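You operate a simulated robot arm through the tools that you are given. There is no shell and no other tool.

Carry out the task below with a simulated two-armed robot. There is one attempt and no reset: what you move stays moved.

Task
Fill the blue pipe to 20 and the green pipe to 30 from the tank, and close their taps.
Fine: each pipe's tap opened fully; let no pipe run over; leave the third pipe and the cell tap alone.

Only the result counts: the job must be done as asked and must still hold three seconds after the hand-in. Knocking over, shifting, dropping, spilling or breaking anything else fails it.

Robot
Two 7-joint arms with two-finger parallel grippers on one trunk that stands fixed in place. Base frame: the origin is at the foot of the trunk, x ahead of it, y to its left, z up; the work surface is at about z = 0.88. Readings come in m, degrees, newtons and seconds.
The left shoulder is at [0.07, 0.163, 1.395], the right one opposite. With the tool pointing down near the work surface each hand reaches from about 0.24 to 0.84 m from the base axis, measured 20 degrees to its own side. Payload 3.43 kg a hand.
The tool frame of a hand sits at the grasp point between the pads (the TCP): z along the fingers, y along the line on which they close. The tips reach 0.034 m beyond it. Largest opening 0.128 m; finger width 0.024, thickness 0.012; the body of the gripper, 0.048 by 0.13 m, starts 0.096 m behind the TCP.
Orientation is that of the tool frame in the base frame, as a unit quaternion [x, y, z, w]. With the fingers straight down and closing along the base's y, the tool's x points along the base's -x, its y along +y and its z along -z.

Tools
- The arms move only by the tool play_rows. It takes "left_motion", "right_motion" or both (then of equal length, played together; a hand with none holds still); each is a list of rows, each an object (a shift or turn left out is 0, a gripper value left out holds the last) with "travel": the shift along the tool's x, y, z in m, a list of three; "rot": the turn, a rotation vector about the tool's x, y, z in degrees, a list of three; "fingers": the finger opening in m, from 0 to 0.128. In form: [{"travel": [dx, dy, dz], "rot": [wx, wy, wz], "fingers": fingers}, ...]. A call has 1 to 20 rows; each row is the pose to reach, as a shift and turn from the pose commanded when the call began, along the tool's axes at that moment. A row lasts 0.2 s, in which the tool goes at most 0.05 m and 8.6 degrees; a call with a longer step from one row to the next is refused whole, and so is a gripper value outside its range. A pose out of reach is approached as far as the arm can. The call stops where the force on the tool passes 90 N (or 10 N more than at its start, if that is more) or the arm is blocked; 0.2 s more then pass. Each finger travels about 0.153 m/s and halts on what it meets, pressing with about 21 N; the grip force reading is that of the motor and also rises with nothing between the fingers. The clock runs only during rows and for 0.2 s after the last one: add rows that repeat a pose to give the fingers time. The reply holds the time, the measured pose of the TCP, the force on the tool along the base axes, the opening and the grip force, in the units named above and with some noise, with the torque about the TCP (base axes, N m) and any sound that the robot's microphone picked up.
- Cameras (640 x 400 px; columns grow to the right, rows downward): "scene" is now at [0.1299, -0.0507, 1.6416]; the picture's right is [-0.55, -0.84, 0.00], its down [-0.34, 0.23, -0.91] and it looks along [0.76, -0.50, -0.41] (base axes); focal length 225 px, centre (320, 200). "left" rides on the left gripper at [0.076, 0.011, -0.16] in its tool frame; the picture's right is [-0.15, 0.99, 0.00], its down [-0.88, -0.13, -0.46] and it looks along [-0.45, -0.07, 0.89] (tool axes); focal length 234 px, centre (320, 200). "right" rides on the right gripper at [0.076, -0.011, -0.16] in its tool frame; the picture's right is [0.15, 0.99, 0.00], its down [-0.88, 0.13, -0.46] and it looks along [-0.45, 0.07, 0.89] (tool axes); focal length 234 px, centre (320, 200). There is no depth. A picture from a camera that has moved, and an enlarged one, comes with that camera's place and axes in the base frame and with its lens.
- snapshot(camera): a new picture of that camera. No time passes.
- lift_body(by): slides the trunk up (or, below 0, down) by that many m; the arms and the scene camera ride with it, the base frame stays. It gives what a move gives, with no picture.
- aim_head(pan, tilt): turns the head with the scene camera to pan (to the left, within 86 degrees either way) and tilt (down, from -29 to 69), counted from straight ahead of the robot. It gives what a move gives.
- inspect(camera, box): a new picture of the part [left, top, right, bottom] of that camera's present view, enlarged. No time passes.
- job_done(): hands the job in; it is judged then, once.

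Nothing tells you positions but the pictures and the camera data. Unless the task says otherwise, let go and move clear before handing in.

The tools are called after ">>>" as name(argument=value, ...) on one line, values as JSON. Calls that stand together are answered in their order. play_rows: Moves the arms, as the interface text tells. Its arguments: {"type":"object","properties":{"left_motion":{"type":"array"},"right_motion":{"type":"array"}},"required":[]} The other tools are called the same way: lift_body (by) moves the trunk up or down; aim_head (pan, tilt) turns the head that bears the scene camera; snapshot (camera) takes a picture; inspect (camera, box) takes an enlarged picture of a part of a camera's view; job_done () hands the job in.

At the start:

```text
time: 0.0
left_tool_pos: [0.5194, -0.0412, 1.5247]
left_tool_rot: [0.0, 1.0, 0.001, 0.0]
left_ft_force: [0.4, -0.4, 1.0]
left_ft_torque: [0.03, 0.01, 0.01]
left_gripper_width: 0.128
left_grasp_force: 0.0
right_tool_pos: [0.4501, -0.5653, 1.507]
right_tool_rot: [0.0, 1.0, -0.001, 0.0]
right_ft_force: [0.0, 0.3, 0.1]
right_ft_torque: [-0.01, 0.04, -0.01]
right_gripper_width: 0.1278
right_grasp_force: 0.0
trunk travel left (down, up): [-0.875, 0.065]
head pan, tilt (commanded): [-33.3, 24.2]
```

scene: 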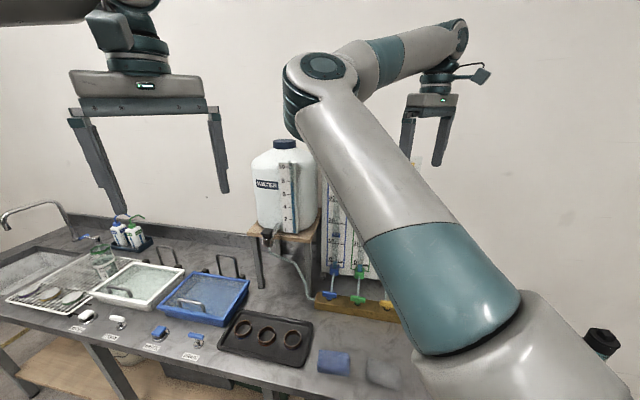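
right: 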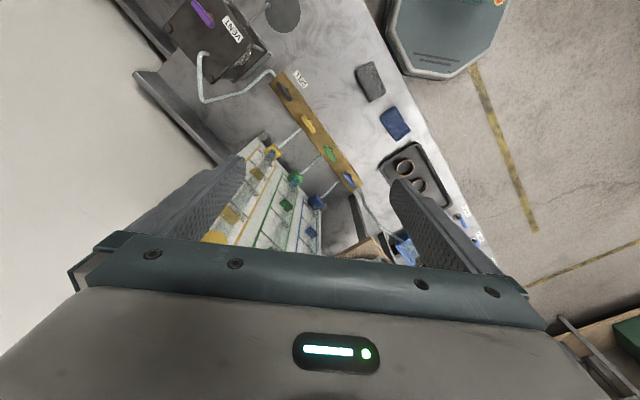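
left: 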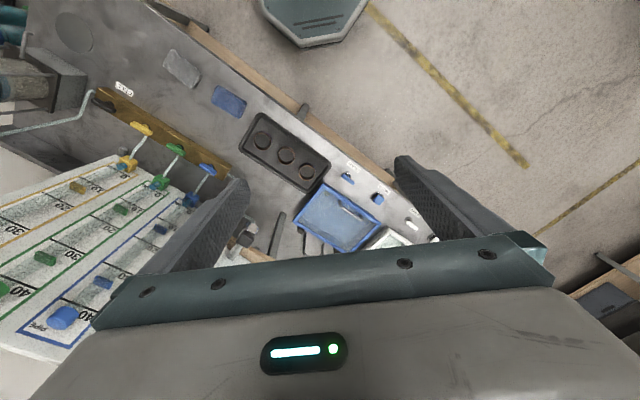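

I see a water tank on a stand, a panel with three pipes (blue, green, yellow) and a wooden manifold with coloured taps in front of it. The right arm blocks the scene view, so I'll look more closely first.

>>> inspect(camera="scene", box=[240, 130, 440, 330])

>>> inspect(camera="left", box=[0, 60, 260, 340])

>>> inspect(camera="right", box=[180, 20, 440, 280])

```text
2.00 times, centred on (340, 230) of scene
camera zoom: at [0.1299, -0.0507, 1.6416], right [-0.55, -0.84, 0.0], down [-0.34, 0.23, -0.91], along [0.76, -0.5, -0.41], focal length 450 px, centre (280, 140)
```

zoom: 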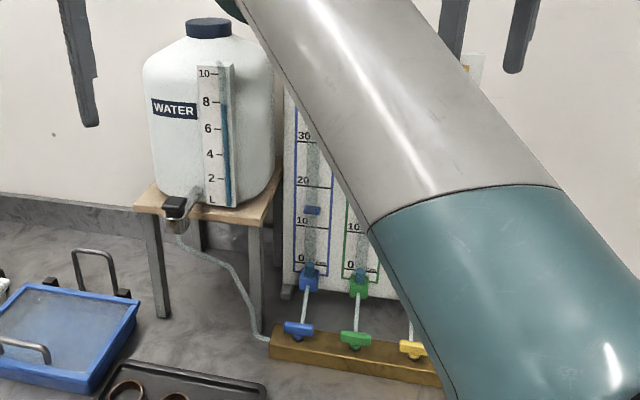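

```text
1.43 times, centred on (130, 200) of left
camera zoom: at [0.4443, -0.0313, 1.6831], right [0.15, 0.99, 0.0], down [0.88, -0.13, 0.46], along [0.45, -0.07, -0.89], focal length 334 px, centre (591, 200)
```

zoom: 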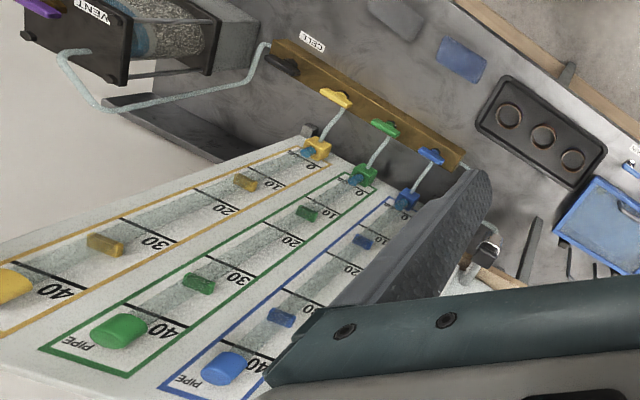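

```text
1.54 times, centred on (310, 150) of right
camera zoom: at [0.3733, -0.5753, 1.6667], right [-0.15, 0.99, 0.0], down [0.88, 0.13, 0.46], along [0.45, 0.07, -0.89], focal length 360 px, centre (335, 277)
```

zoom: 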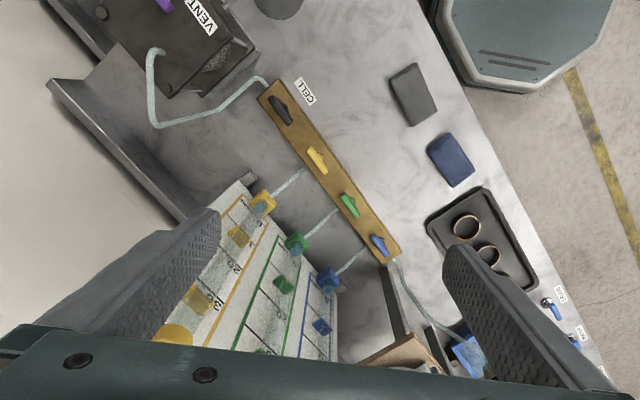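

The taps sit on a wooden manifold at roughly z = 0.95, with blue near (0.65, -0.44) and green near (0.57, -0.51). The pipes stand about 0.13 m behind them. I'll zoom in on the taps, the tank outlet and the scales.

>>> inspect(camera="right", box=[260, 70, 380, 200])

>>> inspect(camera="left", box=[80, 80, 240, 180])

>>> inspect(camera="scene", box=[240, 190, 400, 320])

>>> inspect(camera="scene", box=[230, 130, 350, 260])

```text
3.08 times, centred on (320, 135) of right
camera zoom: at [0.3733, -0.5753, 1.6667], right [-0.15, 0.99, 0.0], down [0.88, 0.13, 0.46], along [0.45, 0.07, -0.89], focal length 720 px, centre (320, 400)
```

zoom: 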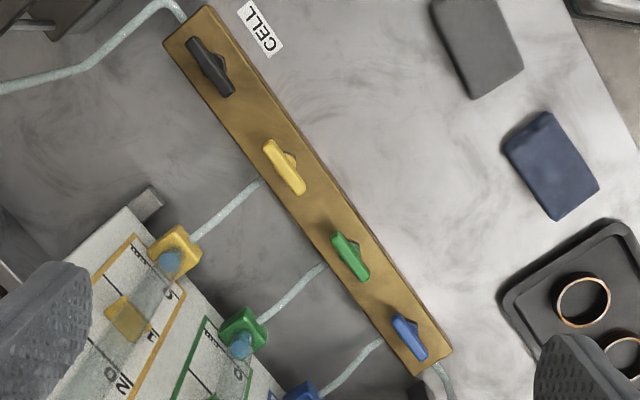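

```text
4.00 times, centred on (160, 130) of left
camera zoom: at [0.4443, -0.0313, 1.6831], right [0.15, 0.99, 0.0], down [0.88, -0.13, 0.46], along [0.45, -0.07, -0.89], focal length 937 px, centre (960, 480)
```

zoom: 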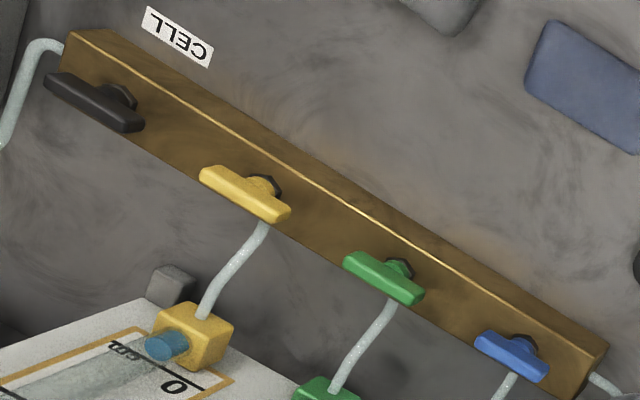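

```text
3.08 times, centred on (320, 255) of scene
camera zoom: at [0.1299, -0.0507, 1.6416], right [-0.55, -0.84, 0.0], down [-0.34, 0.23, -0.91], along [0.76, -0.5, -0.41], focal length 692 px, centre (320, 31)
```

zoom: 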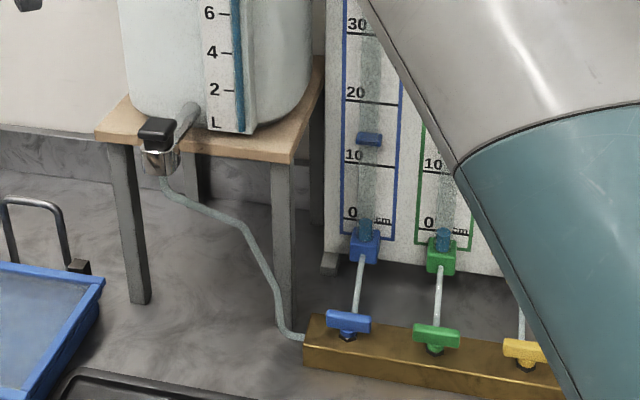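

```text
3.08 times, centred on (290, 195) of scene
camera zoom: at [0.1299, -0.0507, 1.6416], right [-0.55, -0.84, 0.0], down [-0.34, 0.23, -0.91], along [0.76, -0.5, -0.41], focal length 692 px, centre (412, 215)
```

zoom: 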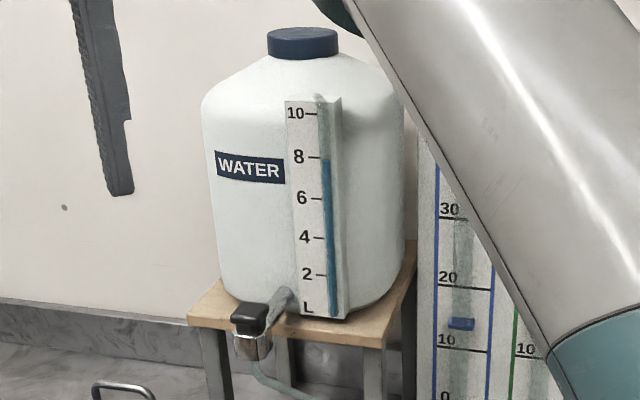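

The pipe scales are in cm, with 0 at about z = 1.0 and 40 near the top. All four manifold handles lie along the block, so the taps look closed. I'll move the left hand to the side so its camera looks at the pipes almost level, and bring the right hand nearer the blue tap.

>>> play_rows(left_motion=[{"travel": [-0.0103, -0.0049, 0.0219], "rot": [4.33, 4.33, -4.33]}, {"travel": [-0.0205, -0.0099, 0.0439], "rot": [8.66, 8.66, -8.66]}, {"travel": [-0.0308, -0.0148, 0.0658], "rot": [12.99, 12.99, -12.99]}, {"travel": [-0.041, -0.0198, 0.0878], "rot": [17.32, 17.32, -17.32]}, {"travel": [-0.0513, -0.0247, 0.1097], "rot": [21.66, 21.66, -21.66]}, {"travel": [-0.0615, -0.0296, 0.1316], "rot": [25.99, 25.99, -25.99]}, {"travel": [-0.0718, -0.0346, 0.1536], "rot": [30.32, 30.32, -30.32]}, {"travel": [-0.082, -0.0395, 0.1755], "rot": [34.65, 34.65, -34.65]}, {"travel": [-0.0923, -0.0444, 0.1974], "rot": [38.98, 38.98, -38.98]}, {"travel": [-0.1025, -0.0494, 0.2194], "rot": [43.31, 43.31, -43.31]}, {"travel": [-0.1128, -0.0543, 0.2413], "rot": [47.64, 47.64, -47.64]}, {"travel": [-0.123, -0.0593, 0.2633], "rot": [51.97, 51.97, -51.97]}, {"travel": [-0.1333, -0.0642, 0.2852], "rot": [56.31, 56.31, -56.31]}, {"travel": [-0.1435, -0.0691, 0.3071], "rot": [60.64, 60.64, -60.64]}, {"travel": [-0.1538, -0.0741, 0.3291], "rot": [64.97, 64.97, -64.97]}, {"travel": [-0.164, -0.079, 0.351], "rot": [69.3, 69.3, -69.3]}])

>>> snapshot(camera="left")

>>> snapshot(camera="scene")

```text
time: 3.4
left_tool_pos: [0.6843, -0.1195, 1.1724]
left_tool_rot: [0.5, -0.499, 0.5, 0.5]
left_ft_force: [0.2, 0.1, -0.7]
left_ft_torque: [0.0, 0.02, 0.0]
left_gripper_width: 0.1281
left_grasp_force: 0.0
right_tool_pos: [0.4491, -0.5658, 1.5073]
right_tool_rot: [-0.001, 1.0, -0.002, 0.0]
right_ft_force: [0.6, -0.3, 0.7]
right_ft_torque: [0.0, 0.0, 0.0]
right_gripper_width: 0.128
right_grasp_force: 0.1
trunk travel left (down, up): [-0.875, 0.065]
head pan, tilt (commanded): [-33.3, 24.2]
```

```text
taken
camera left: at [0.6732, 0.0385, 1.2474], right [-0.99, 0.0, -0.15], down [0.13, 0.46, -0.88], along [0.07, -0.89, -0.45], focal length 234 px, centre (320, 200)
```

left: 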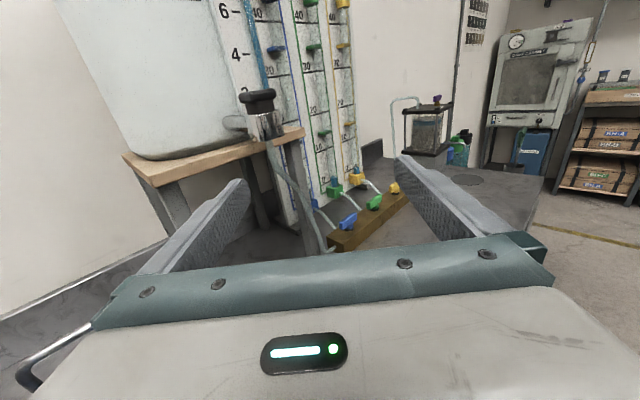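

```text
taken
camera scene: at [0.13, -0.0511, 1.6416], right [-0.55, -0.84, 0.0], down [-0.34, 0.23, -0.91], along [0.76, -0.5, -0.41], focal length 225 px, centre (320, 200)
```

scene: 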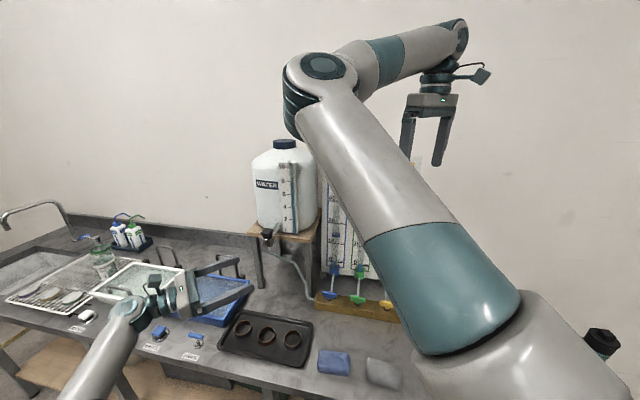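

>>> inspect(camera="left", box=[220, 0, 420, 130])

>>> inspect(camera="left", box=[280, 100, 440, 260])

```text
3.08 times, centred on (320, 65) of left
camera zoom: at [0.6732, 0.0385, 1.2474], right [-0.99, 0.0, -0.15], down [0.13, 0.46, -0.88], along [0.07, -0.89, -0.45], focal length 720 px, centre (320, 615)
```

zoom: 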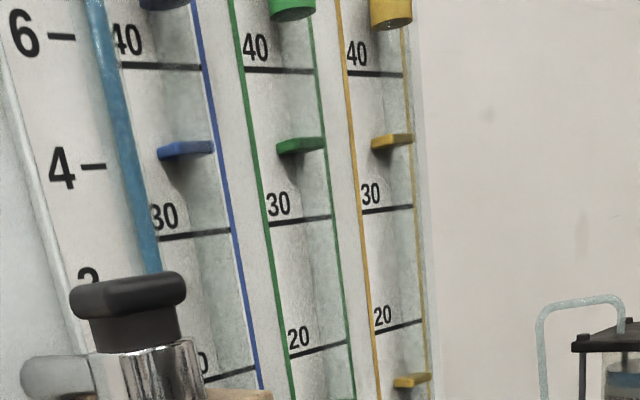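

```text
2.50 times, centred on (360, 180) of left
camera zoom: at [0.6732, 0.0385, 1.2474], right [-0.99, 0.0, -0.15], down [0.13, 0.46, -0.88], along [0.07, -0.89, -0.45], focal length 585 px, centre (220, 250)
```

zoom: 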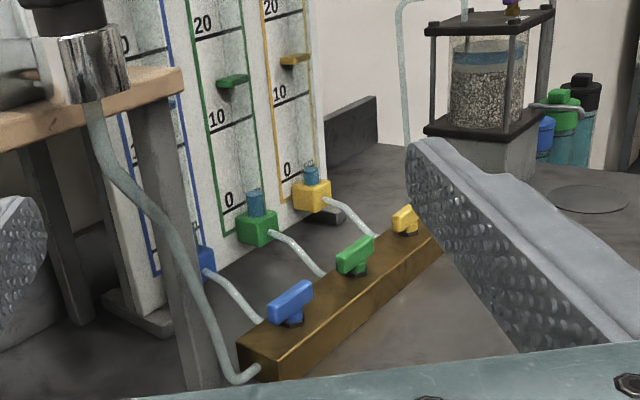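

The view is good, but the tank's spigot hides the blue 20 mark. The scale works out as 0 at z≈0.97, 20 at ≈1.17 and 30 at ≈1.27. I'll shift the left camera more face-on, and start bringing the right hand toward the blue tap.

>>> play_rows(left_motion=[{"travel": [-0.0075, 0.023, -0.0044], "rot": [3.75, 0, 0]}, {"travel": [-0.015, 0.046, -0.0088], "rot": [7.5, 0, 0]}, {"travel": [-0.0225, 0.069, -0.0131], "rot": [11.25, 0, 0]}, {"travel": [-0.03, 0.092, -0.0175], "rot": [15, 0, 0]}])

>>> snapshot(camera="left")

```text
time: 4.4
left_tool_pos: [0.5898, -0.1028, 1.1448]
left_tool_rot: [0.56, -0.43, 0.562, 0.431]
left_ft_force: [0.4, -0.7, 0.2]
left_ft_torque: [0.0, -0.02, -0.01]
left_gripper_width: 0.1279
left_grasp_force: 0.0
right_tool_pos: [0.4476, -0.5621, 1.507]
right_tool_rot: [0.0, 1.0, -0.001, 0.002]
right_ft_force: [-0.4, 0.3, 0.3]
right_ft_torque: [0.02, -0.02, 0.0]
right_gripper_width: 0.1277
right_grasp_force: 0.2
trunk travel left (down, up): [-0.875, 0.065]
head pan, tilt (commanded): [-33.3, 24.2]
```

```text
taken
camera left: at [0.5378, 0.0481, 1.2192], right [-0.96, -0.26, -0.15], down [0.01, 0.47, -0.88], along [0.3, -0.84, -0.45], focal length 234 px, centre (320, 200)
```

left: 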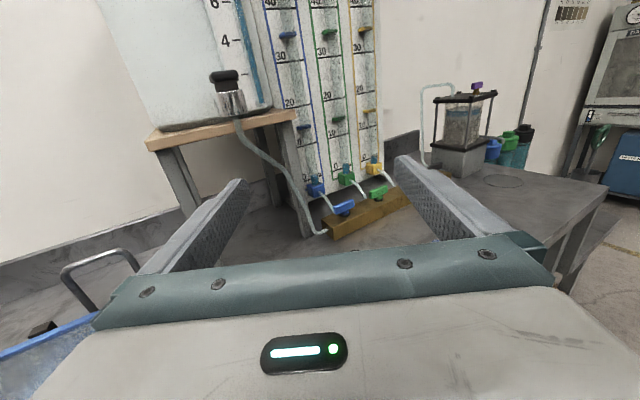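

>>> inspect(camera="left", box=[250, 0, 400, 130])

>>> inspect(camera="left", box=[290, 110, 430, 250])

>>> inspect(camera="left", box=[190, 40, 290, 130])

```text
3.08 times, centred on (325, 65) of left
camera zoom: at [0.5378, 0.0481, 1.2192], right [-0.96, -0.26, -0.15], down [0.01, 0.47, -0.88], along [0.3, -0.84, -0.45], focal length 720 px, centre (305, 615)
```

zoom: 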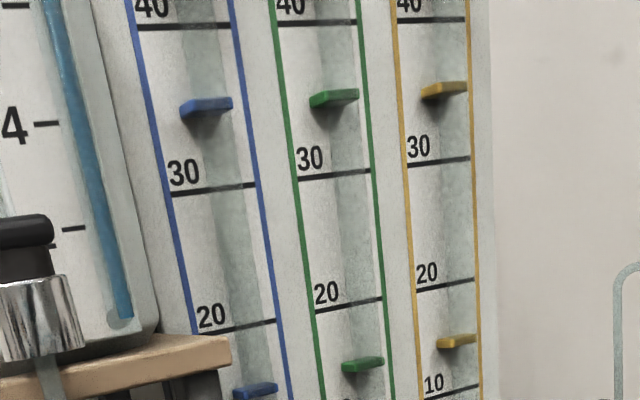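

```text
2.86 times, centred on (360, 180) of left
camera zoom: at [0.5378, 0.0481, 1.2192], right [-0.96, -0.26, -0.15], down [0.01, 0.47, -0.88], along [0.3, -0.84, -0.45], focal length 669 px, centre (206, 257)
```

zoom: 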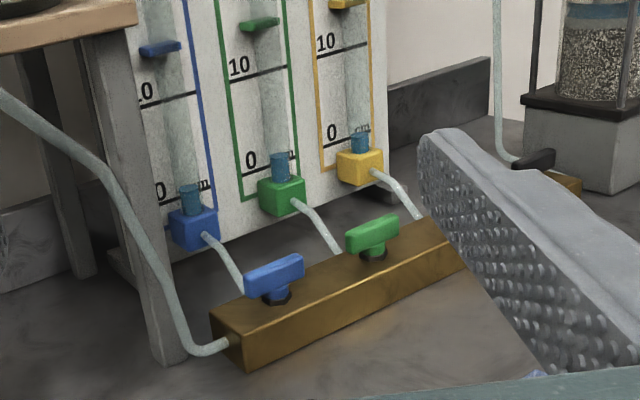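

```text
4.44 times, centred on (240, 85) of left
camera zoom: at [0.5378, 0.0481, 1.2192], right [-0.96, -0.26, -0.15], down [0.01, 0.47, -0.88], along [0.3, -0.84, -0.45], focal length 1041 px, centre (676, 711)
```

zoom: 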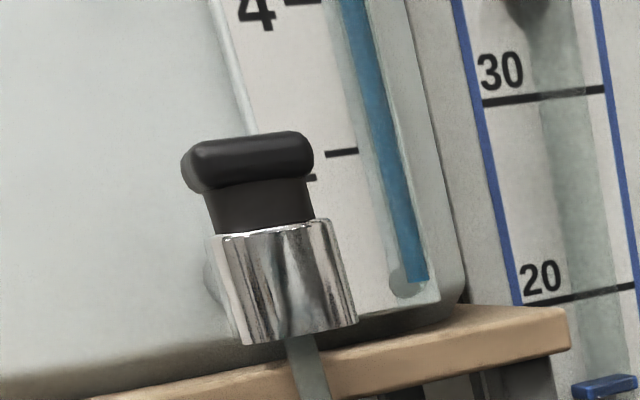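

The left camera now shows all three scales clearly, and each pipe holds about 0–1 cm. Next I'll bring the right hand down in front of the blue tap, turned 45° so the fingers can straddle the handle, and look closely.

>>> play_rows(right_motion=[{"travel": [-0.0168, 0.0204, 0.0341], "rot": [0, 0, -5], "fingers": 0.06}, {"travel": [-0.0336, 0.0409, 0.0682], "rot": [0, 0, -10], "fingers": 0.06}, {"travel": [-0.0503, 0.0613, 0.1023], "rot": [0, 0, -15]}, {"travel": [-0.0671, 0.0818, 0.1364], "rot": [0, 0, -20]}, {"travel": [-0.0839, 0.1022, 0.1706], "rot": [0, 0, -25]}, {"travel": [-0.1007, 0.1227, 0.2047], "rot": [0, 0, -30]}, {"travel": [-0.1174, 0.1431, 0.2388], "rot": [0, 0, -35]}, {"travel": [-0.1342, 0.1636, 0.2729], "rot": [0, 0, -40]}, {"travel": [-0.151, 0.184, 0.307], "rot": [0, 0, -45]}])

>>> snapshot(camera="right")

>>> snapshot(camera="left")

>>> snapshot(camera="scene")

```text
time: 6.4
left_tool_pos: [0.593, -0.1027, 1.1433]
left_tool_rot: [0.561, -0.43, 0.561, 0.431]
left_ft_force: [-0.4, -1.1, -0.7]
left_ft_torque: [0.01, 0.01, -0.04]
left_gripper_width: 0.1281
left_grasp_force: 0.1
right_tool_pos: [0.6009, -0.3805, 1.1973]
right_tool_rot: [-0.383, 0.924, -0.001, 0.001]
right_ft_force: [0.2, 0.4, 0.3]
right_ft_torque: [0.02, 0.0, 0.0]
right_gripper_width: 0.0601
right_grasp_force: 0.0
trunk travel left (down, up): [-0.875, 0.065]
head pan, tilt (commanded): [-33.3, 24.2]
```

```text
taken
camera right: at [0.5556, -0.4415, 1.3583], right [-0.8, 0.59, 0.0], down [0.53, 0.72, 0.45], along [0.27, 0.37, -0.89], focal length 234 px, centre (320, 200)
```

right: 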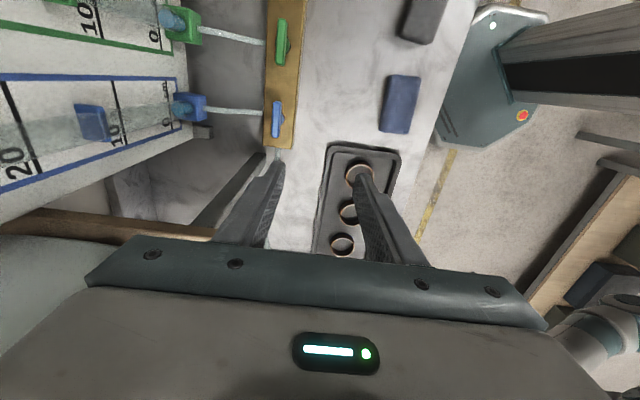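

```text
taken
camera left: at [0.5408, 0.0471, 1.2179], right [-0.96, -0.26, -0.14], down [0.01, 0.47, -0.88], along [0.29, -0.84, -0.45], focal length 234 px, centre (320, 200)
```

left: 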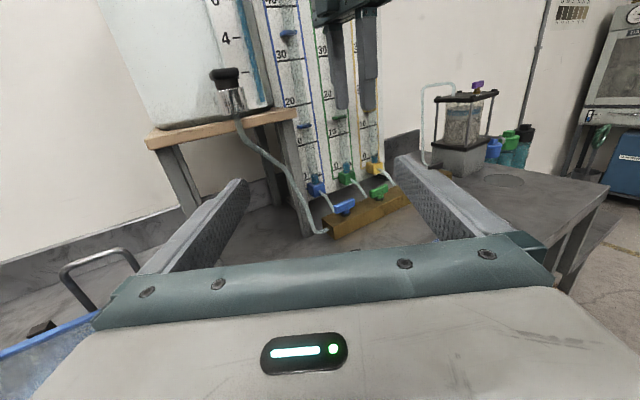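

```text
taken
camera scene: at [0.1317, -0.0511, 1.6415], right [-0.55, -0.84, 0.0], down [-0.34, 0.23, -0.91], along [0.76, -0.5, -0.41], focal length 225 px, centre (320, 200)
```

scene: 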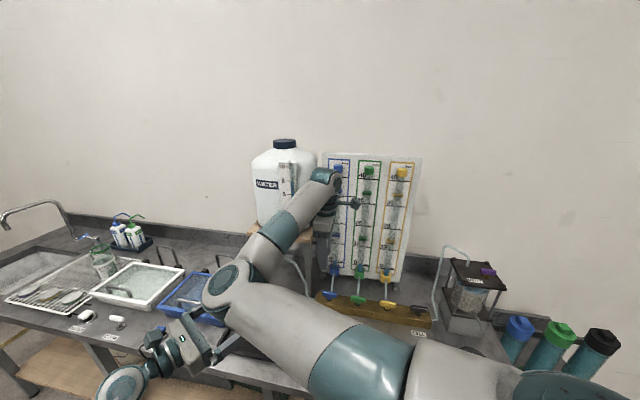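

>>> inspect(camera="right", box=[220, 0, 340, 160])

>>> play_rows(left_motion=[{"travel": [0, -0.0022, -0.034]}, {"travel": [0, -0.0044, -0.068]}, {"travel": [0, -0.0066, -0.1018]}])

>>> snapshot(camera="left")

>>> snapshot(camera="scene")

```text
2.50 times, centred on (280, 80) of right
camera zoom: at [0.5556, -0.4415, 1.3583], right [-0.8, 0.59, 0.0], down [0.53, 0.72, 0.45], along [0.27, 0.37, -0.89], focal length 585 px, centre (420, 500)
```

zoom: 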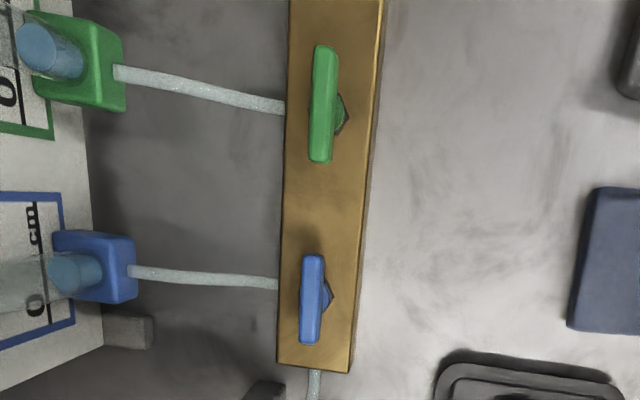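

```text
time: 7.2
left_tool_pos: [0.5714, -0.0041, 1.1435]
left_tool_rot: [0.56, -0.431, 0.561, 0.431]
left_ft_force: [-0.5, 0.5, 0.3]
left_ft_torque: [-0.01, 0.02, -0.01]
left_gripper_width: 0.1279
left_grasp_force: 0.0
right_tool_pos: [0.5988, -0.3804, 1.2008]
right_tool_rot: [-0.383, 0.924, -0.001, -0.001]
right_ft_force: [0.5, 0.1, -0.2]
right_ft_torque: [-0.03, -0.05, -0.04]
right_gripper_width: 0.06
right_grasp_force: 0.1
trunk travel left (down, up): [-0.875, 0.065]
head pan, tilt (commanded): [-33.3, 24.2]
```

```text
taken
camera left: at [0.5186, 0.1474, 1.218], right [-0.96, -0.26, -0.15], down [0.01, 0.47, -0.88], along [0.29, -0.84, -0.45], focal length 234 px, centre (320, 200)
```

left: 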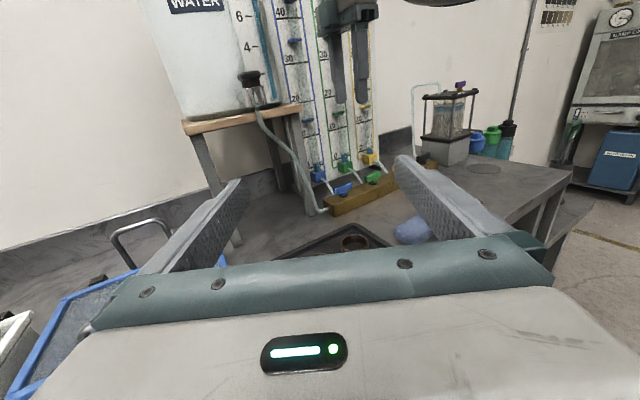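

```text
taken
camera scene: at [0.1291, -0.0495, 1.6417], right [-0.55, -0.84, 0.0], down [-0.34, 0.22, -0.91], along [0.76, -0.5, -0.41], focal length 225 px, centre (320, 200)
```

scene: 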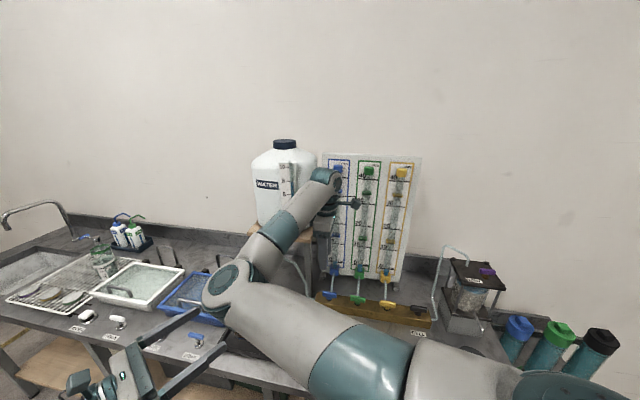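

The blue handle is about 6 cm long and 1.5 cm wide, centred near (0.650, -0.434), z≈0.945, and lies along the manifold. I'll move the right hand over it and stop above to check alignment and elbow clearance.

>>> play_rows(right_motion=[{"travel": [0.0007, -0.0184, 0.02]}, {"travel": [0.0014, -0.0368, 0.05]}, {"travel": [0.0021, -0.0551, 0.085]}, {"travel": [0.0028, -0.0735, 0.119]}])

>>> snapshot(camera="right")

>>> inspect(camera="left", box=[260, 0, 420, 220])

>>> snapshot(camera="scene")

```text
time: 8.2
left_tool_pos: [0.5725, -0.0053, 1.1427]
left_tool_rot: [0.561, -0.43, 0.561, 0.43]
left_ft_force: [0.1, -0.2, -0.2]
left_ft_torque: [0.01, -0.03, -0.03]
left_gripper_width: 0.128
left_grasp_force: 0.0
right_tool_pos: [0.6504, -0.4361, 1.0798]
right_tool_rot: [-0.383, 0.924, 0.0, 0.001]
right_ft_force: [-0.7, 0.1, -0.2]
right_ft_torque: [0.0, -0.01, 0.02]
right_gripper_width: 0.0601
right_grasp_force: 0.0
trunk travel left (down, up): [-0.875, 0.065]
head pan, tilt (commanded): [-33.3, 24.2]
```

```text
taken
camera right: at [0.6053, -0.4972, 1.2393], right [-0.8, 0.6, 0.0], down [0.53, 0.71, 0.46], along [0.27, 0.37, -0.89], focal length 234 px, centre (320, 200)
```

right: 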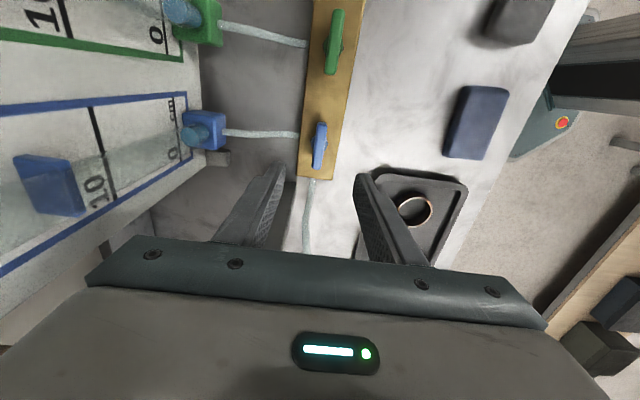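

```text
1.82 times, centred on (340, 110) of left
camera zoom: at [0.5201, 0.1454, 1.2175], right [-0.96, -0.26, -0.15], down [0.01, 0.47, -0.88], along [0.29, -0.84, -0.45], focal length 426 px, centre (284, 364)
```

zoom: 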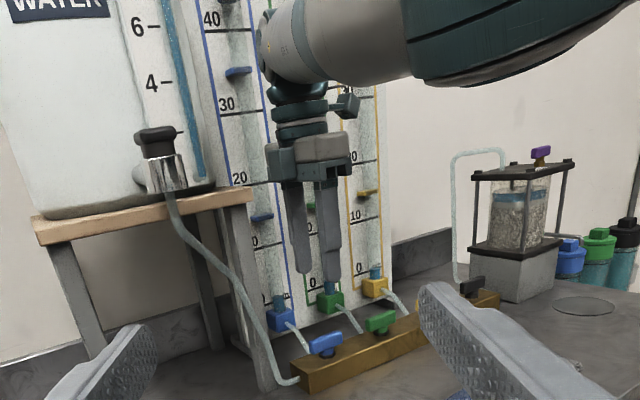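

```text
taken
camera scene: at [0.1312, -0.0522, 1.6415], right [-0.55, -0.84, 0.0], down [-0.34, 0.23, -0.91], along [0.76, -0.5, -0.41], focal length 225 px, centre (320, 200)
```

scene: 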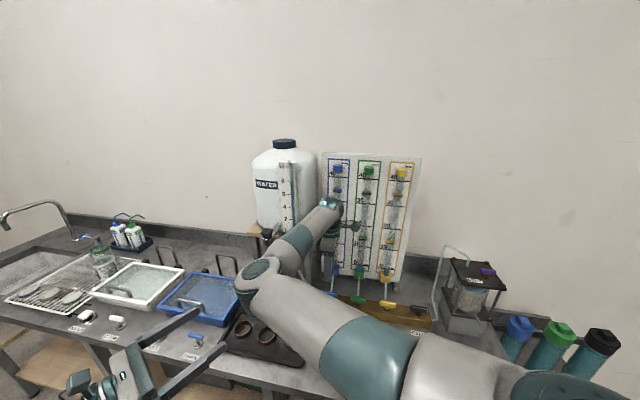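

The fingers are centred on the blue handle and the elbow is clear of the left hand. I'll narrow the opening to 3.6 cm so the fingers stay over the block, then lower to just above the handle.

>>> play_rows(right_motion=[{"travel": [0, 0, 0.02], "fingers": 0.036}, {"travel": [0, 0, 0.045], "fingers": 0.036}, {"travel": [0, 0, 0.07]}, {"travel": [0, 0, 0.085]}])

>>> inspect(camera="right", box=[240, 60, 400, 260])

>>> inspect(camera="left", box=[290, 100, 410, 230])

```text
time: 9.2
left_tool_pos: [0.5711, -0.0049, 1.1436]
left_tool_rot: [0.561, -0.43, 0.561, 0.431]
left_ft_force: [0.3, 0.3, 0.0]
left_ft_torque: [0.01, 0.02, -0.01]
left_gripper_width: 0.1279
left_grasp_force: 0.0
right_tool_pos: [0.6503, -0.4354, 0.995]
right_tool_rot: [-0.383, 0.924, -0.002, -0.001]
right_ft_force: [-0.1, -0.2, 0.9]
right_ft_torque: [0.02, -0.02, 0.04]
right_gripper_width: 0.0359
right_grasp_force: 0.0
trunk travel left (down, up): [-0.875, 0.065]
head pan, tilt (commanded): [-33.3, 24.2]
```

```text
2.00 times, centred on (320, 160) of right
camera zoom: at [0.6053, -0.4967, 1.1556], right [-0.8, 0.6, 0.0], down [0.53, 0.72, 0.45], along [0.27, 0.36, -0.89], focal length 468 px, centre (320, 280)
```

zoom: 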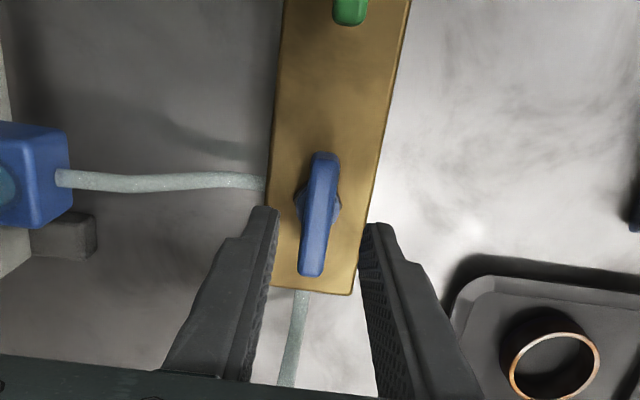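

```text
3.08 times, centred on (350, 165) of left
camera zoom: at [0.5195, 0.1464, 1.2177], right [-0.96, -0.26, -0.15], down [0.01, 0.47, -0.88], along [0.29, -0.84, -0.45], focal length 720 px, centre (228, 308)
```

zoom: 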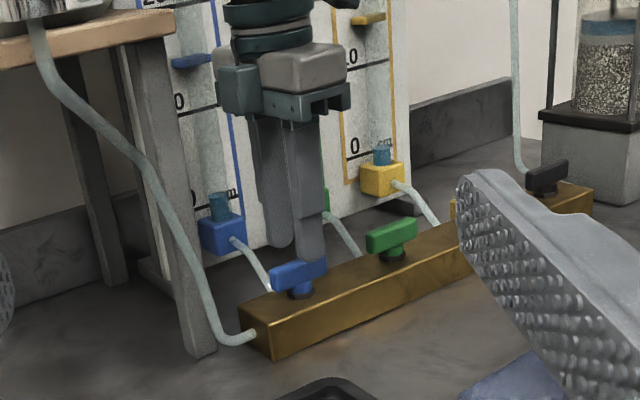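

>>> play_rows(right_motion=[{"travel": [0, 0, 0.012]}, {"travel": [0, 0, 0.022]}, {"travel": [0, 0, 0.028]}])

>>> inspect(camera="right", box=[260, 100, 380, 240])

>>> inspect(camera="left", box=[310, 150, 390, 230])

```text
time: 10.0
left_tool_pos: [0.571, -0.0045, 1.1438]
left_tool_rot: [0.561, -0.431, 0.561, 0.43]
left_ft_force: [-0.7, -0.5, -0.4]
left_ft_torque: [-0.03, 0.02, 0.0]
left_gripper_width: 0.1281
left_grasp_force: 0.2
right_tool_pos: [0.6502, -0.4367, 0.9686]
right_tool_rot: [-0.383, 0.924, 0.0, 0.001]
right_ft_force: [0.2, 0.5, 0.1]
right_ft_torque: [0.0, -0.02, 0.0]
right_gripper_width: 0.0363
right_grasp_force: 0.0
trunk travel left (down, up): [-0.875, 0.065]
head pan, tilt (commanded): [-33.3, 24.2]
```

```text
2.86 times, centred on (320, 170) of right
camera zoom: at [0.605, -0.4962, 1.1278], right [-0.8, 0.6, 0.0], down [0.53, 0.72, 0.45], along [0.27, 0.36, -0.89], focal length 669 px, centre (320, 286)
```

zoom: 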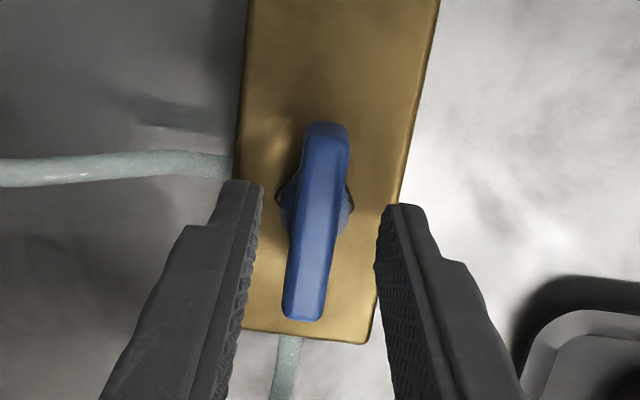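

```text
5.00 times, centred on (350, 190) of left
camera zoom: at [0.5192, 0.1466, 1.2178], right [-0.96, -0.26, -0.15], down [0.01, 0.47, -0.88], along [0.29, -0.84, -0.45], focal length 1171 px, centre (170, 250)
```

zoom: 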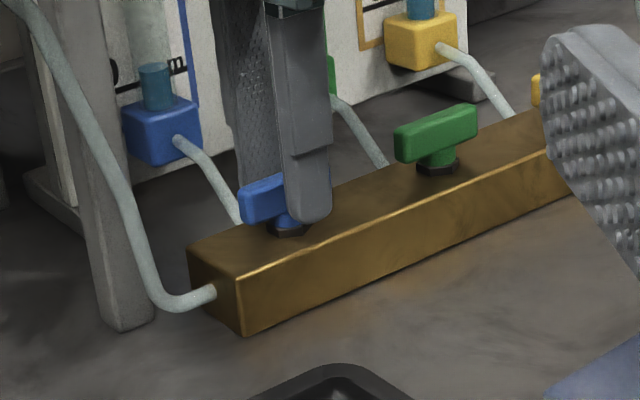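

The fingers straddle the blue handle with the tips just above the block. I'll grip it and test a small clockwise turn of 8° to see whether the tap moves that way.

>>> play_rows(right_motion=[{"travel": [0, 0, 0], "fingers": 0.0}, {"travel": [0, 0, 0], "fingers": 0.0}, {"travel": [0, 0, 0]}])

>>> inspect(camera="right", box=[260, 100, 380, 240])

>>> inspect(camera="left", box=[270, 0, 390, 200])

```text
time: 10.8
left_tool_pos: [0.5724, -0.0055, 1.1432]
left_tool_rot: [0.561, -0.431, 0.56, 0.432]
left_ft_force: [0.8, 0.4, -0.1]
left_ft_torque: [0.01, -0.01, -0.01]
left_gripper_width: 0.1281
left_grasp_force: 0.0
right_tool_pos: [0.6516, -0.4367, 0.9685]
right_tool_rot: [-0.382, 0.924, -0.001, 0.002]
right_ft_force: [8.7, -7.5, 2.9]
right_ft_torque: [0.22, -0.17, 0.0]
right_gripper_width: 0.013
right_grasp_force: 45.2
trunk travel left (down, up): [-0.875, 0.065]
head pan, tilt (commanded): [-33.3, 24.2]
```

```text
2.86 times, centred on (320, 170) of right
camera zoom: at [0.6061, -0.4975, 1.128], right [-0.8, 0.6, 0.0], down [0.53, 0.72, 0.45], along [0.27, 0.36, -0.89], focal length 669 px, centre (320, 286)
```

zoom: 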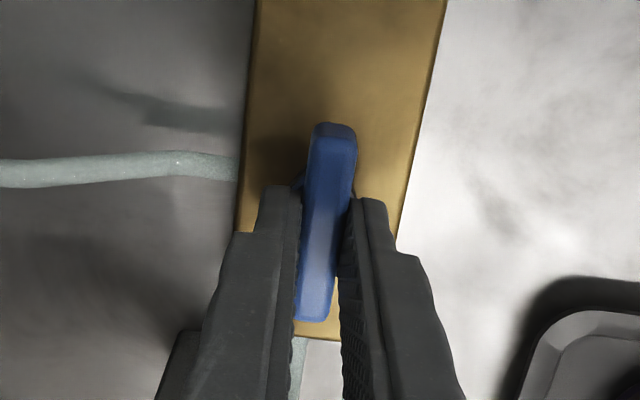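

```text
2.00 times, centred on (330, 100) of left
camera zoom: at [0.5201, 0.1457, 1.2175], right [-0.96, -0.26, -0.15], down [0.01, 0.47, -0.88], along [0.29, -0.84, -0.45], focal length 468 px, centre (300, 400)
```

zoom: 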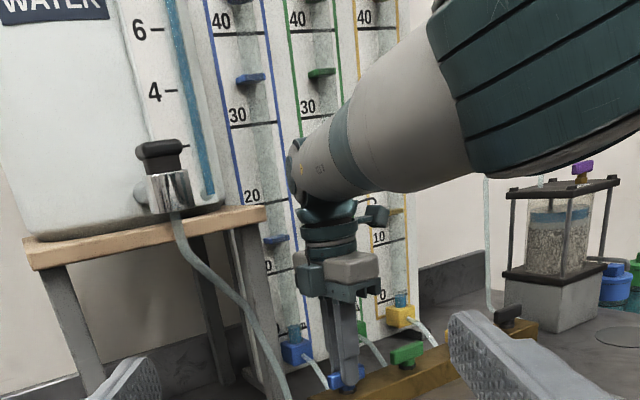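

The handle is gripped at 13 mm wide. I'll try the small clockwise turn and read the torque and handle angle.

>>> play_rows(right_motion=[{"travel": [0, -0.001, 0], "rot": [0, 0, 4], "fingers": 0.0}, {"travel": [0, -0.001, 0], "rot": [0, 0, 8], "fingers": 0.0}])

>>> inspect(camera="right", box=[260, 100, 380, 240])

>>> inspect(camera="left", box=[290, 100, 410, 230])

```text
time: 11.4
left_tool_pos: [0.5715, -0.0039, 1.1425]
left_tool_rot: [0.562, -0.429, 0.561, 0.431]
left_ft_force: [-0.5, -0.5, -0.5]
left_ft_torque: [-0.02, 0.0, 0.04]
left_gripper_width: 0.1281
left_grasp_force: 0.0
right_tool_pos: [0.6528, -0.4359, 0.968]
right_tool_rot: [-0.319, 0.948, -0.001, -0.001]
right_ft_force: [8.6, -5.3, 7.1]
right_ft_torque: [-0.32, 0.66, 1.44]
right_gripper_width: 0.0156
right_grasp_force: 45.0
trunk travel left (down, up): [-0.875, 0.065]
head pan, tilt (commanded): [-33.3, 24.2]
```

```text
2.86 times, centred on (320, 170) of right
camera zoom: at [0.5987, -0.49, 1.128], right [-0.71, 0.7, 0.0], down [0.62, 0.64, 0.45], along [0.32, 0.32, -0.89], focal length 669 px, centre (320, 286)
```

zoom: 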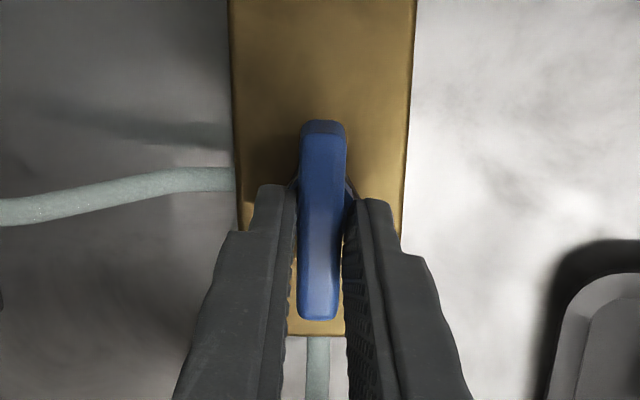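

```text
3.08 times, centred on (350, 165) of left
camera zoom: at [0.5198, 0.1466, 1.2176], right [-0.96, -0.26, -0.15], down [0.01, 0.47, -0.88], along [0.29, -0.84, -0.45], focal length 720 px, centre (228, 308)
```

zoom: 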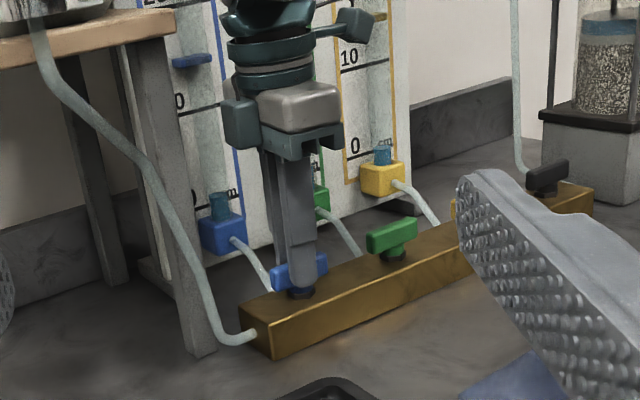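

Clockwise is blocked: the handle stayed parallel to the block and the torque rose to 1.4 N m. I'll go back and test counter-clockwise.

>>> play_rows(right_motion=[{"travel": [0, 0, 0], "rot": [0, 0, -4], "fingers": 0.0}, {"travel": [0, 0, 0], "rot": [0, 0, -8], "fingers": 0.0}, {"travel": [0, 0, 0], "rot": [0, 0, -12], "fingers": 0.0}, {"travel": [0, 0, 0], "rot": [0, 0, -16], "fingers": 0.0}])

>>> inspect(camera="right", box=[260, 100, 380, 240])

>>> inspect(camera="left", box=[290, 100, 410, 230])

```text
time: 12.4
left_tool_pos: [0.5714, -0.0048, 1.1426]
left_tool_rot: [0.561, -0.43, 0.561, 0.431]
left_ft_force: [0.2, -0.5, 0.5]
left_ft_torque: [0.02, 0.02, 0.01]
left_gripper_width: 0.1279
left_grasp_force: 0.0
right_tool_pos: [0.6511, -0.4372, 0.9683]
right_tool_rot: [-0.446, 0.895, 0.0, 0.001]
right_ft_force: [9.3, -7.2, 8.5]
right_ft_torque: [0.74, -0.67, 0.04]
right_gripper_width: 0.0125
right_grasp_force: 45.1
trunk travel left (down, up): [-0.875, 0.065]
head pan, tilt (commanded): [-33.3, 24.2]
```

```text
2.86 times, centred on (320, 170) of right
camera zoom: at [0.615, -0.5033, 1.128], right [-0.88, 0.48, 0.0], down [0.42, 0.78, 0.46], along [0.22, 0.4, -0.89], focal length 669 px, centre (320, 286)
```

zoom: 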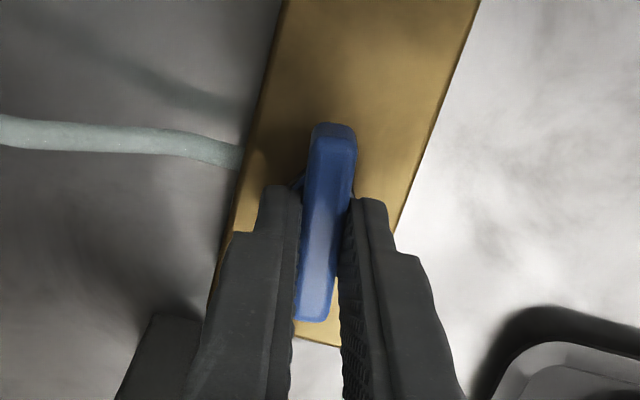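

```text
3.08 times, centred on (350, 165) of left
camera zoom: at [0.5195, 0.1461, 1.2177], right [-0.96, -0.26, -0.15], down [0.01, 0.47, -0.88], along [0.29, -0.84, -0.45], focal length 720 px, centre (228, 308)
```

zoom: 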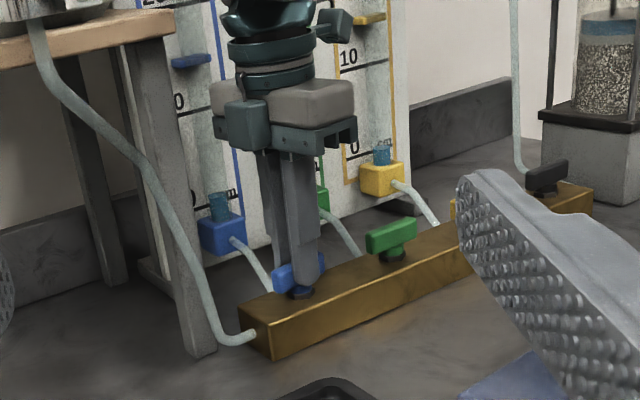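

Counter-clockwise turns freely, with the handle at about 8° and almost no torque. I'll keep the grip and continue opening in steps, watching the level, the wrist and the clearance of the hand camera to the pipes.

>>> play_rows(right_motion=[{"travel": [0, -0.001, 0], "rot": [0, 0, -8], "fingers": 0.0}, {"travel": [0, -0.001, 0], "rot": [0, 0, -16], "fingers": 0.0}, {"travel": [0, -0.001, 0], "rot": [0, 0, -22], "fingers": 0.0}])

>>> inspect(camera="left", box=[280, 60, 400, 220])

>>> inspect(camera="right", box=[160, 60, 400, 240])

```text
time: 13.2
left_tool_pos: [0.5704, -0.0039, 1.1428]
left_tool_rot: [0.561, -0.43, 0.561, 0.431]
left_ft_force: [0.6, 0.3, 0.3]
left_ft_torque: [-0.01, -0.03, 0.01]
left_gripper_width: 0.1279
left_grasp_force: 0.0
right_tool_pos: [0.6517, -0.4369, 0.9683]
right_tool_rot: [-0.61, 0.792, 0.0, -0.001]
right_ft_force: [4.0, -3.3, 10.2]
right_ft_torque: [1.16, -0.28, 0.02]
right_gripper_width: 0.0129
right_grasp_force: 45.0
trunk travel left (down, up): [-0.875, 0.065]
head pan, tilt (commanded): [-33.3, 24.2]
```

```text
2.50 times, centred on (340, 140) of left
camera zoom: at [0.5187, 0.1467, 1.218], right [-0.96, -0.26, -0.15], down [0.01, 0.47, -0.88], along [0.3, -0.84, -0.45], focal length 585 px, centre (270, 350)
```

zoom: 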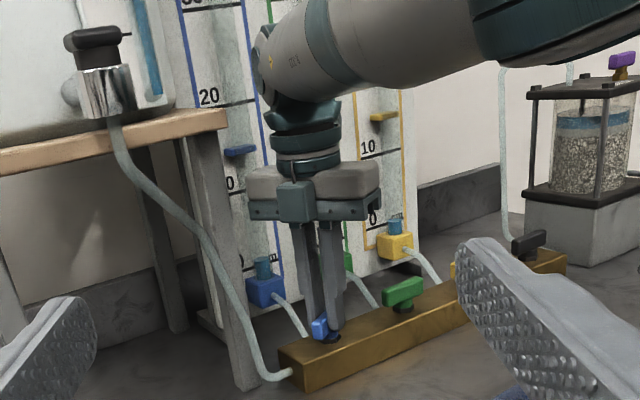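

```text
2.22 times, centred on (280, 150) of right
camera zoom: at [0.6427, -0.512, 1.128], right [-0.99, 0.11, 0.0], down [0.1, 0.89, 0.45], along [0.05, 0.45, -0.89], focal length 520 px, centre (409, 311)
```

zoom: 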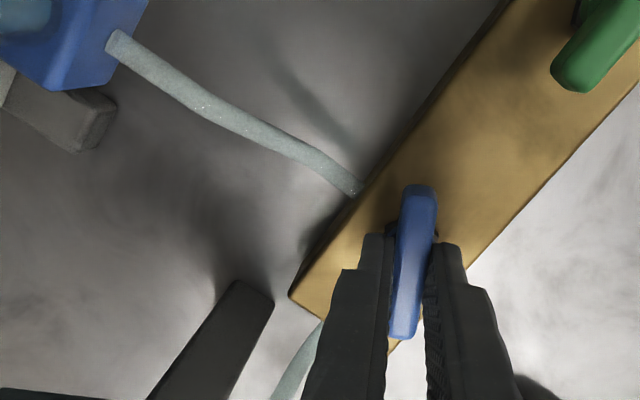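

>>> inspect(camera="left", box=[300, 120, 380, 200])

>>> inspect(camera="left", box=[230, 40, 330, 120])

>>> inspect(camera="scene", box=[250, 140, 430, 310])

```text
5.00 times, centred on (340, 160) of left
camera zoom: at [0.5187, 0.1467, 1.218], right [-0.96, -0.26, -0.15], down [0.01, 0.47, -0.88], along [0.3, -0.84, -0.45], focal length 1171 px, centre (220, 400)
```

zoom: 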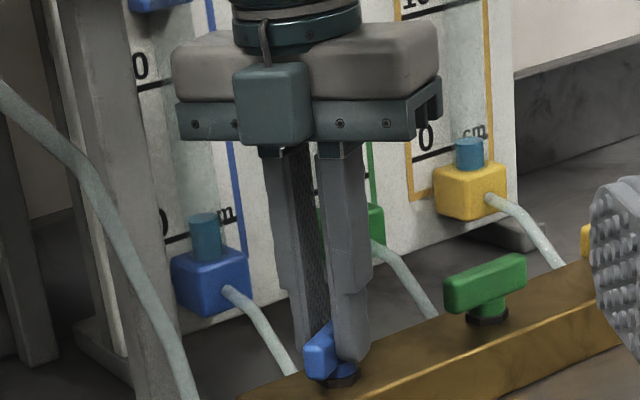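

```text
5.00 times, centred on (280, 80) of left
camera zoom: at [0.5187, 0.1467, 1.218], right [-0.96, -0.26, -0.15], down [0.01, 0.47, -0.88], along [0.3, -0.84, -0.45], focal length 1171 px, centre (520, 800)
```

zoom: 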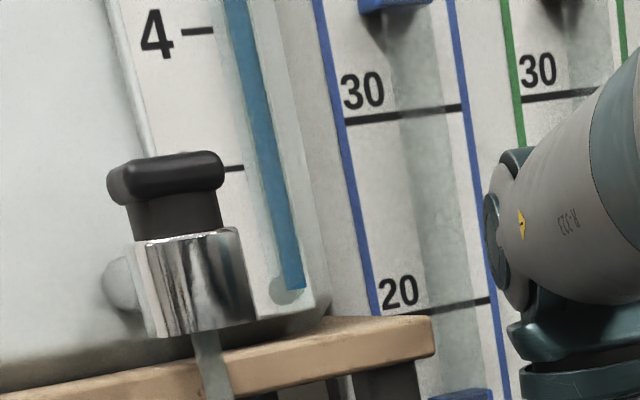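

```text
2.35 times, centred on (340, 225) of scene
camera zoom: at [0.1292, -0.0504, 1.6417], right [-0.55, -0.84, 0.0], down [-0.34, 0.23, -0.91], along [0.76, -0.5, -0.41], focal length 529 px, centre (273, 141)
```

zoom: 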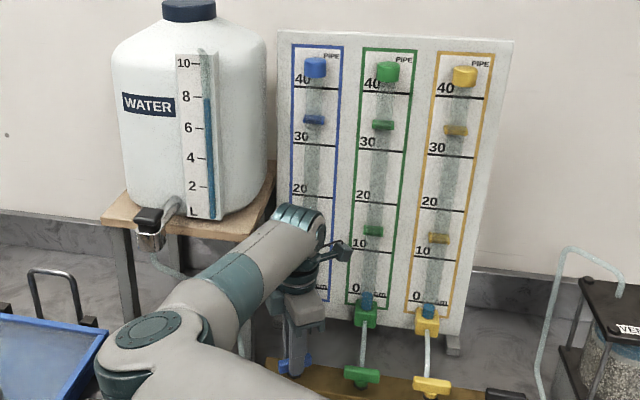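

The tap is about 30° open with no visible change in level yet. I'll continue opening while watching clearance.

>>> play_rows(right_motion=[{"travel": [0, 0, 0], "rot": [0, 0, -8], "fingers": 0.0}, {"travel": [0, 0, 0], "rot": [0, 0, -16], "fingers": 0.0}, {"travel": [0, 0, 0], "rot": [0, 0, -22], "fingers": 0.0}])

>>> inspect(camera="left", box=[270, 60, 390, 200])

>>> inspect(camera="right", box=[160, 0, 480, 260])

```text
time: 14.0
left_tool_pos: [0.5689, -0.0036, 1.1435]
left_tool_rot: [0.561, -0.43, 0.562, 0.43]
left_ft_force: [0.5, 0.7, 0.5]
left_ft_torque: [0.0, -0.03, 0.01]
left_gripper_width: 0.1282
left_grasp_force: 0.0
right_tool_pos: [0.6508, -0.4369, 0.9685]
right_tool_rot: [0.749, -0.663, 0.001, 0.001]
right_ft_force: [-0.8, -0.7, 9.5]
right_ft_torque: [1.08, 0.12, -0.01]
right_gripper_width: 0.0127
right_grasp_force: 44.8
trunk travel left (down, up): [-0.875, 0.065]
head pan, tilt (commanded): [-33.3, 24.2]
```

```text
2.86 times, centred on (330, 130) of left
camera zoom: at [0.5183, 0.147, 1.2181], right [-0.96, -0.26, -0.15], down [0.01, 0.47, -0.88], along [0.3, -0.84, -0.45], focal length 669 px, centre (291, 400)
```

zoom: 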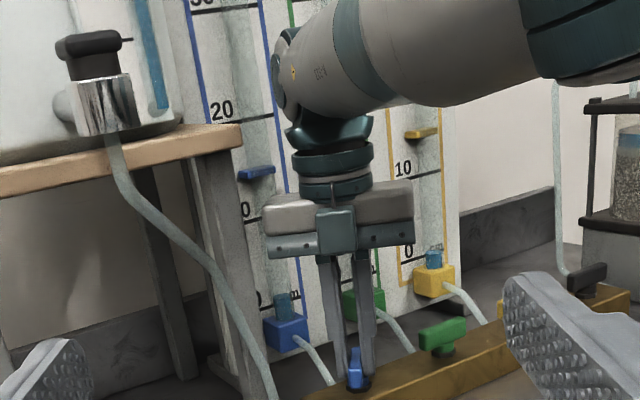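

```text
1.54 times, centred on (320, 130) of right
camera zoom: at [0.6711, -0.5095, 1.128], right [-0.96, -0.27, 0.0], down [-0.24, 0.86, 0.45], along [-0.12, 0.44, -0.89], focal length 360 px, centre (320, 308)
```

zoom: 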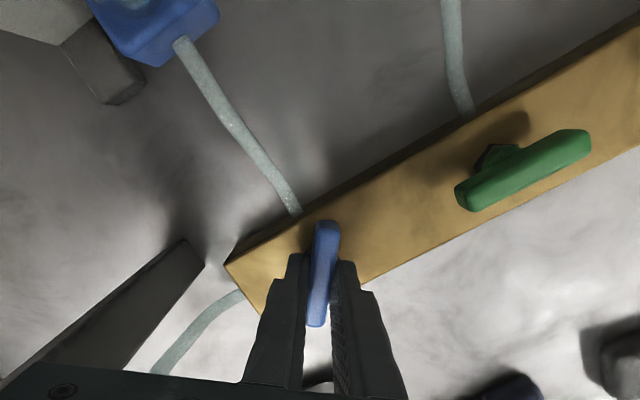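

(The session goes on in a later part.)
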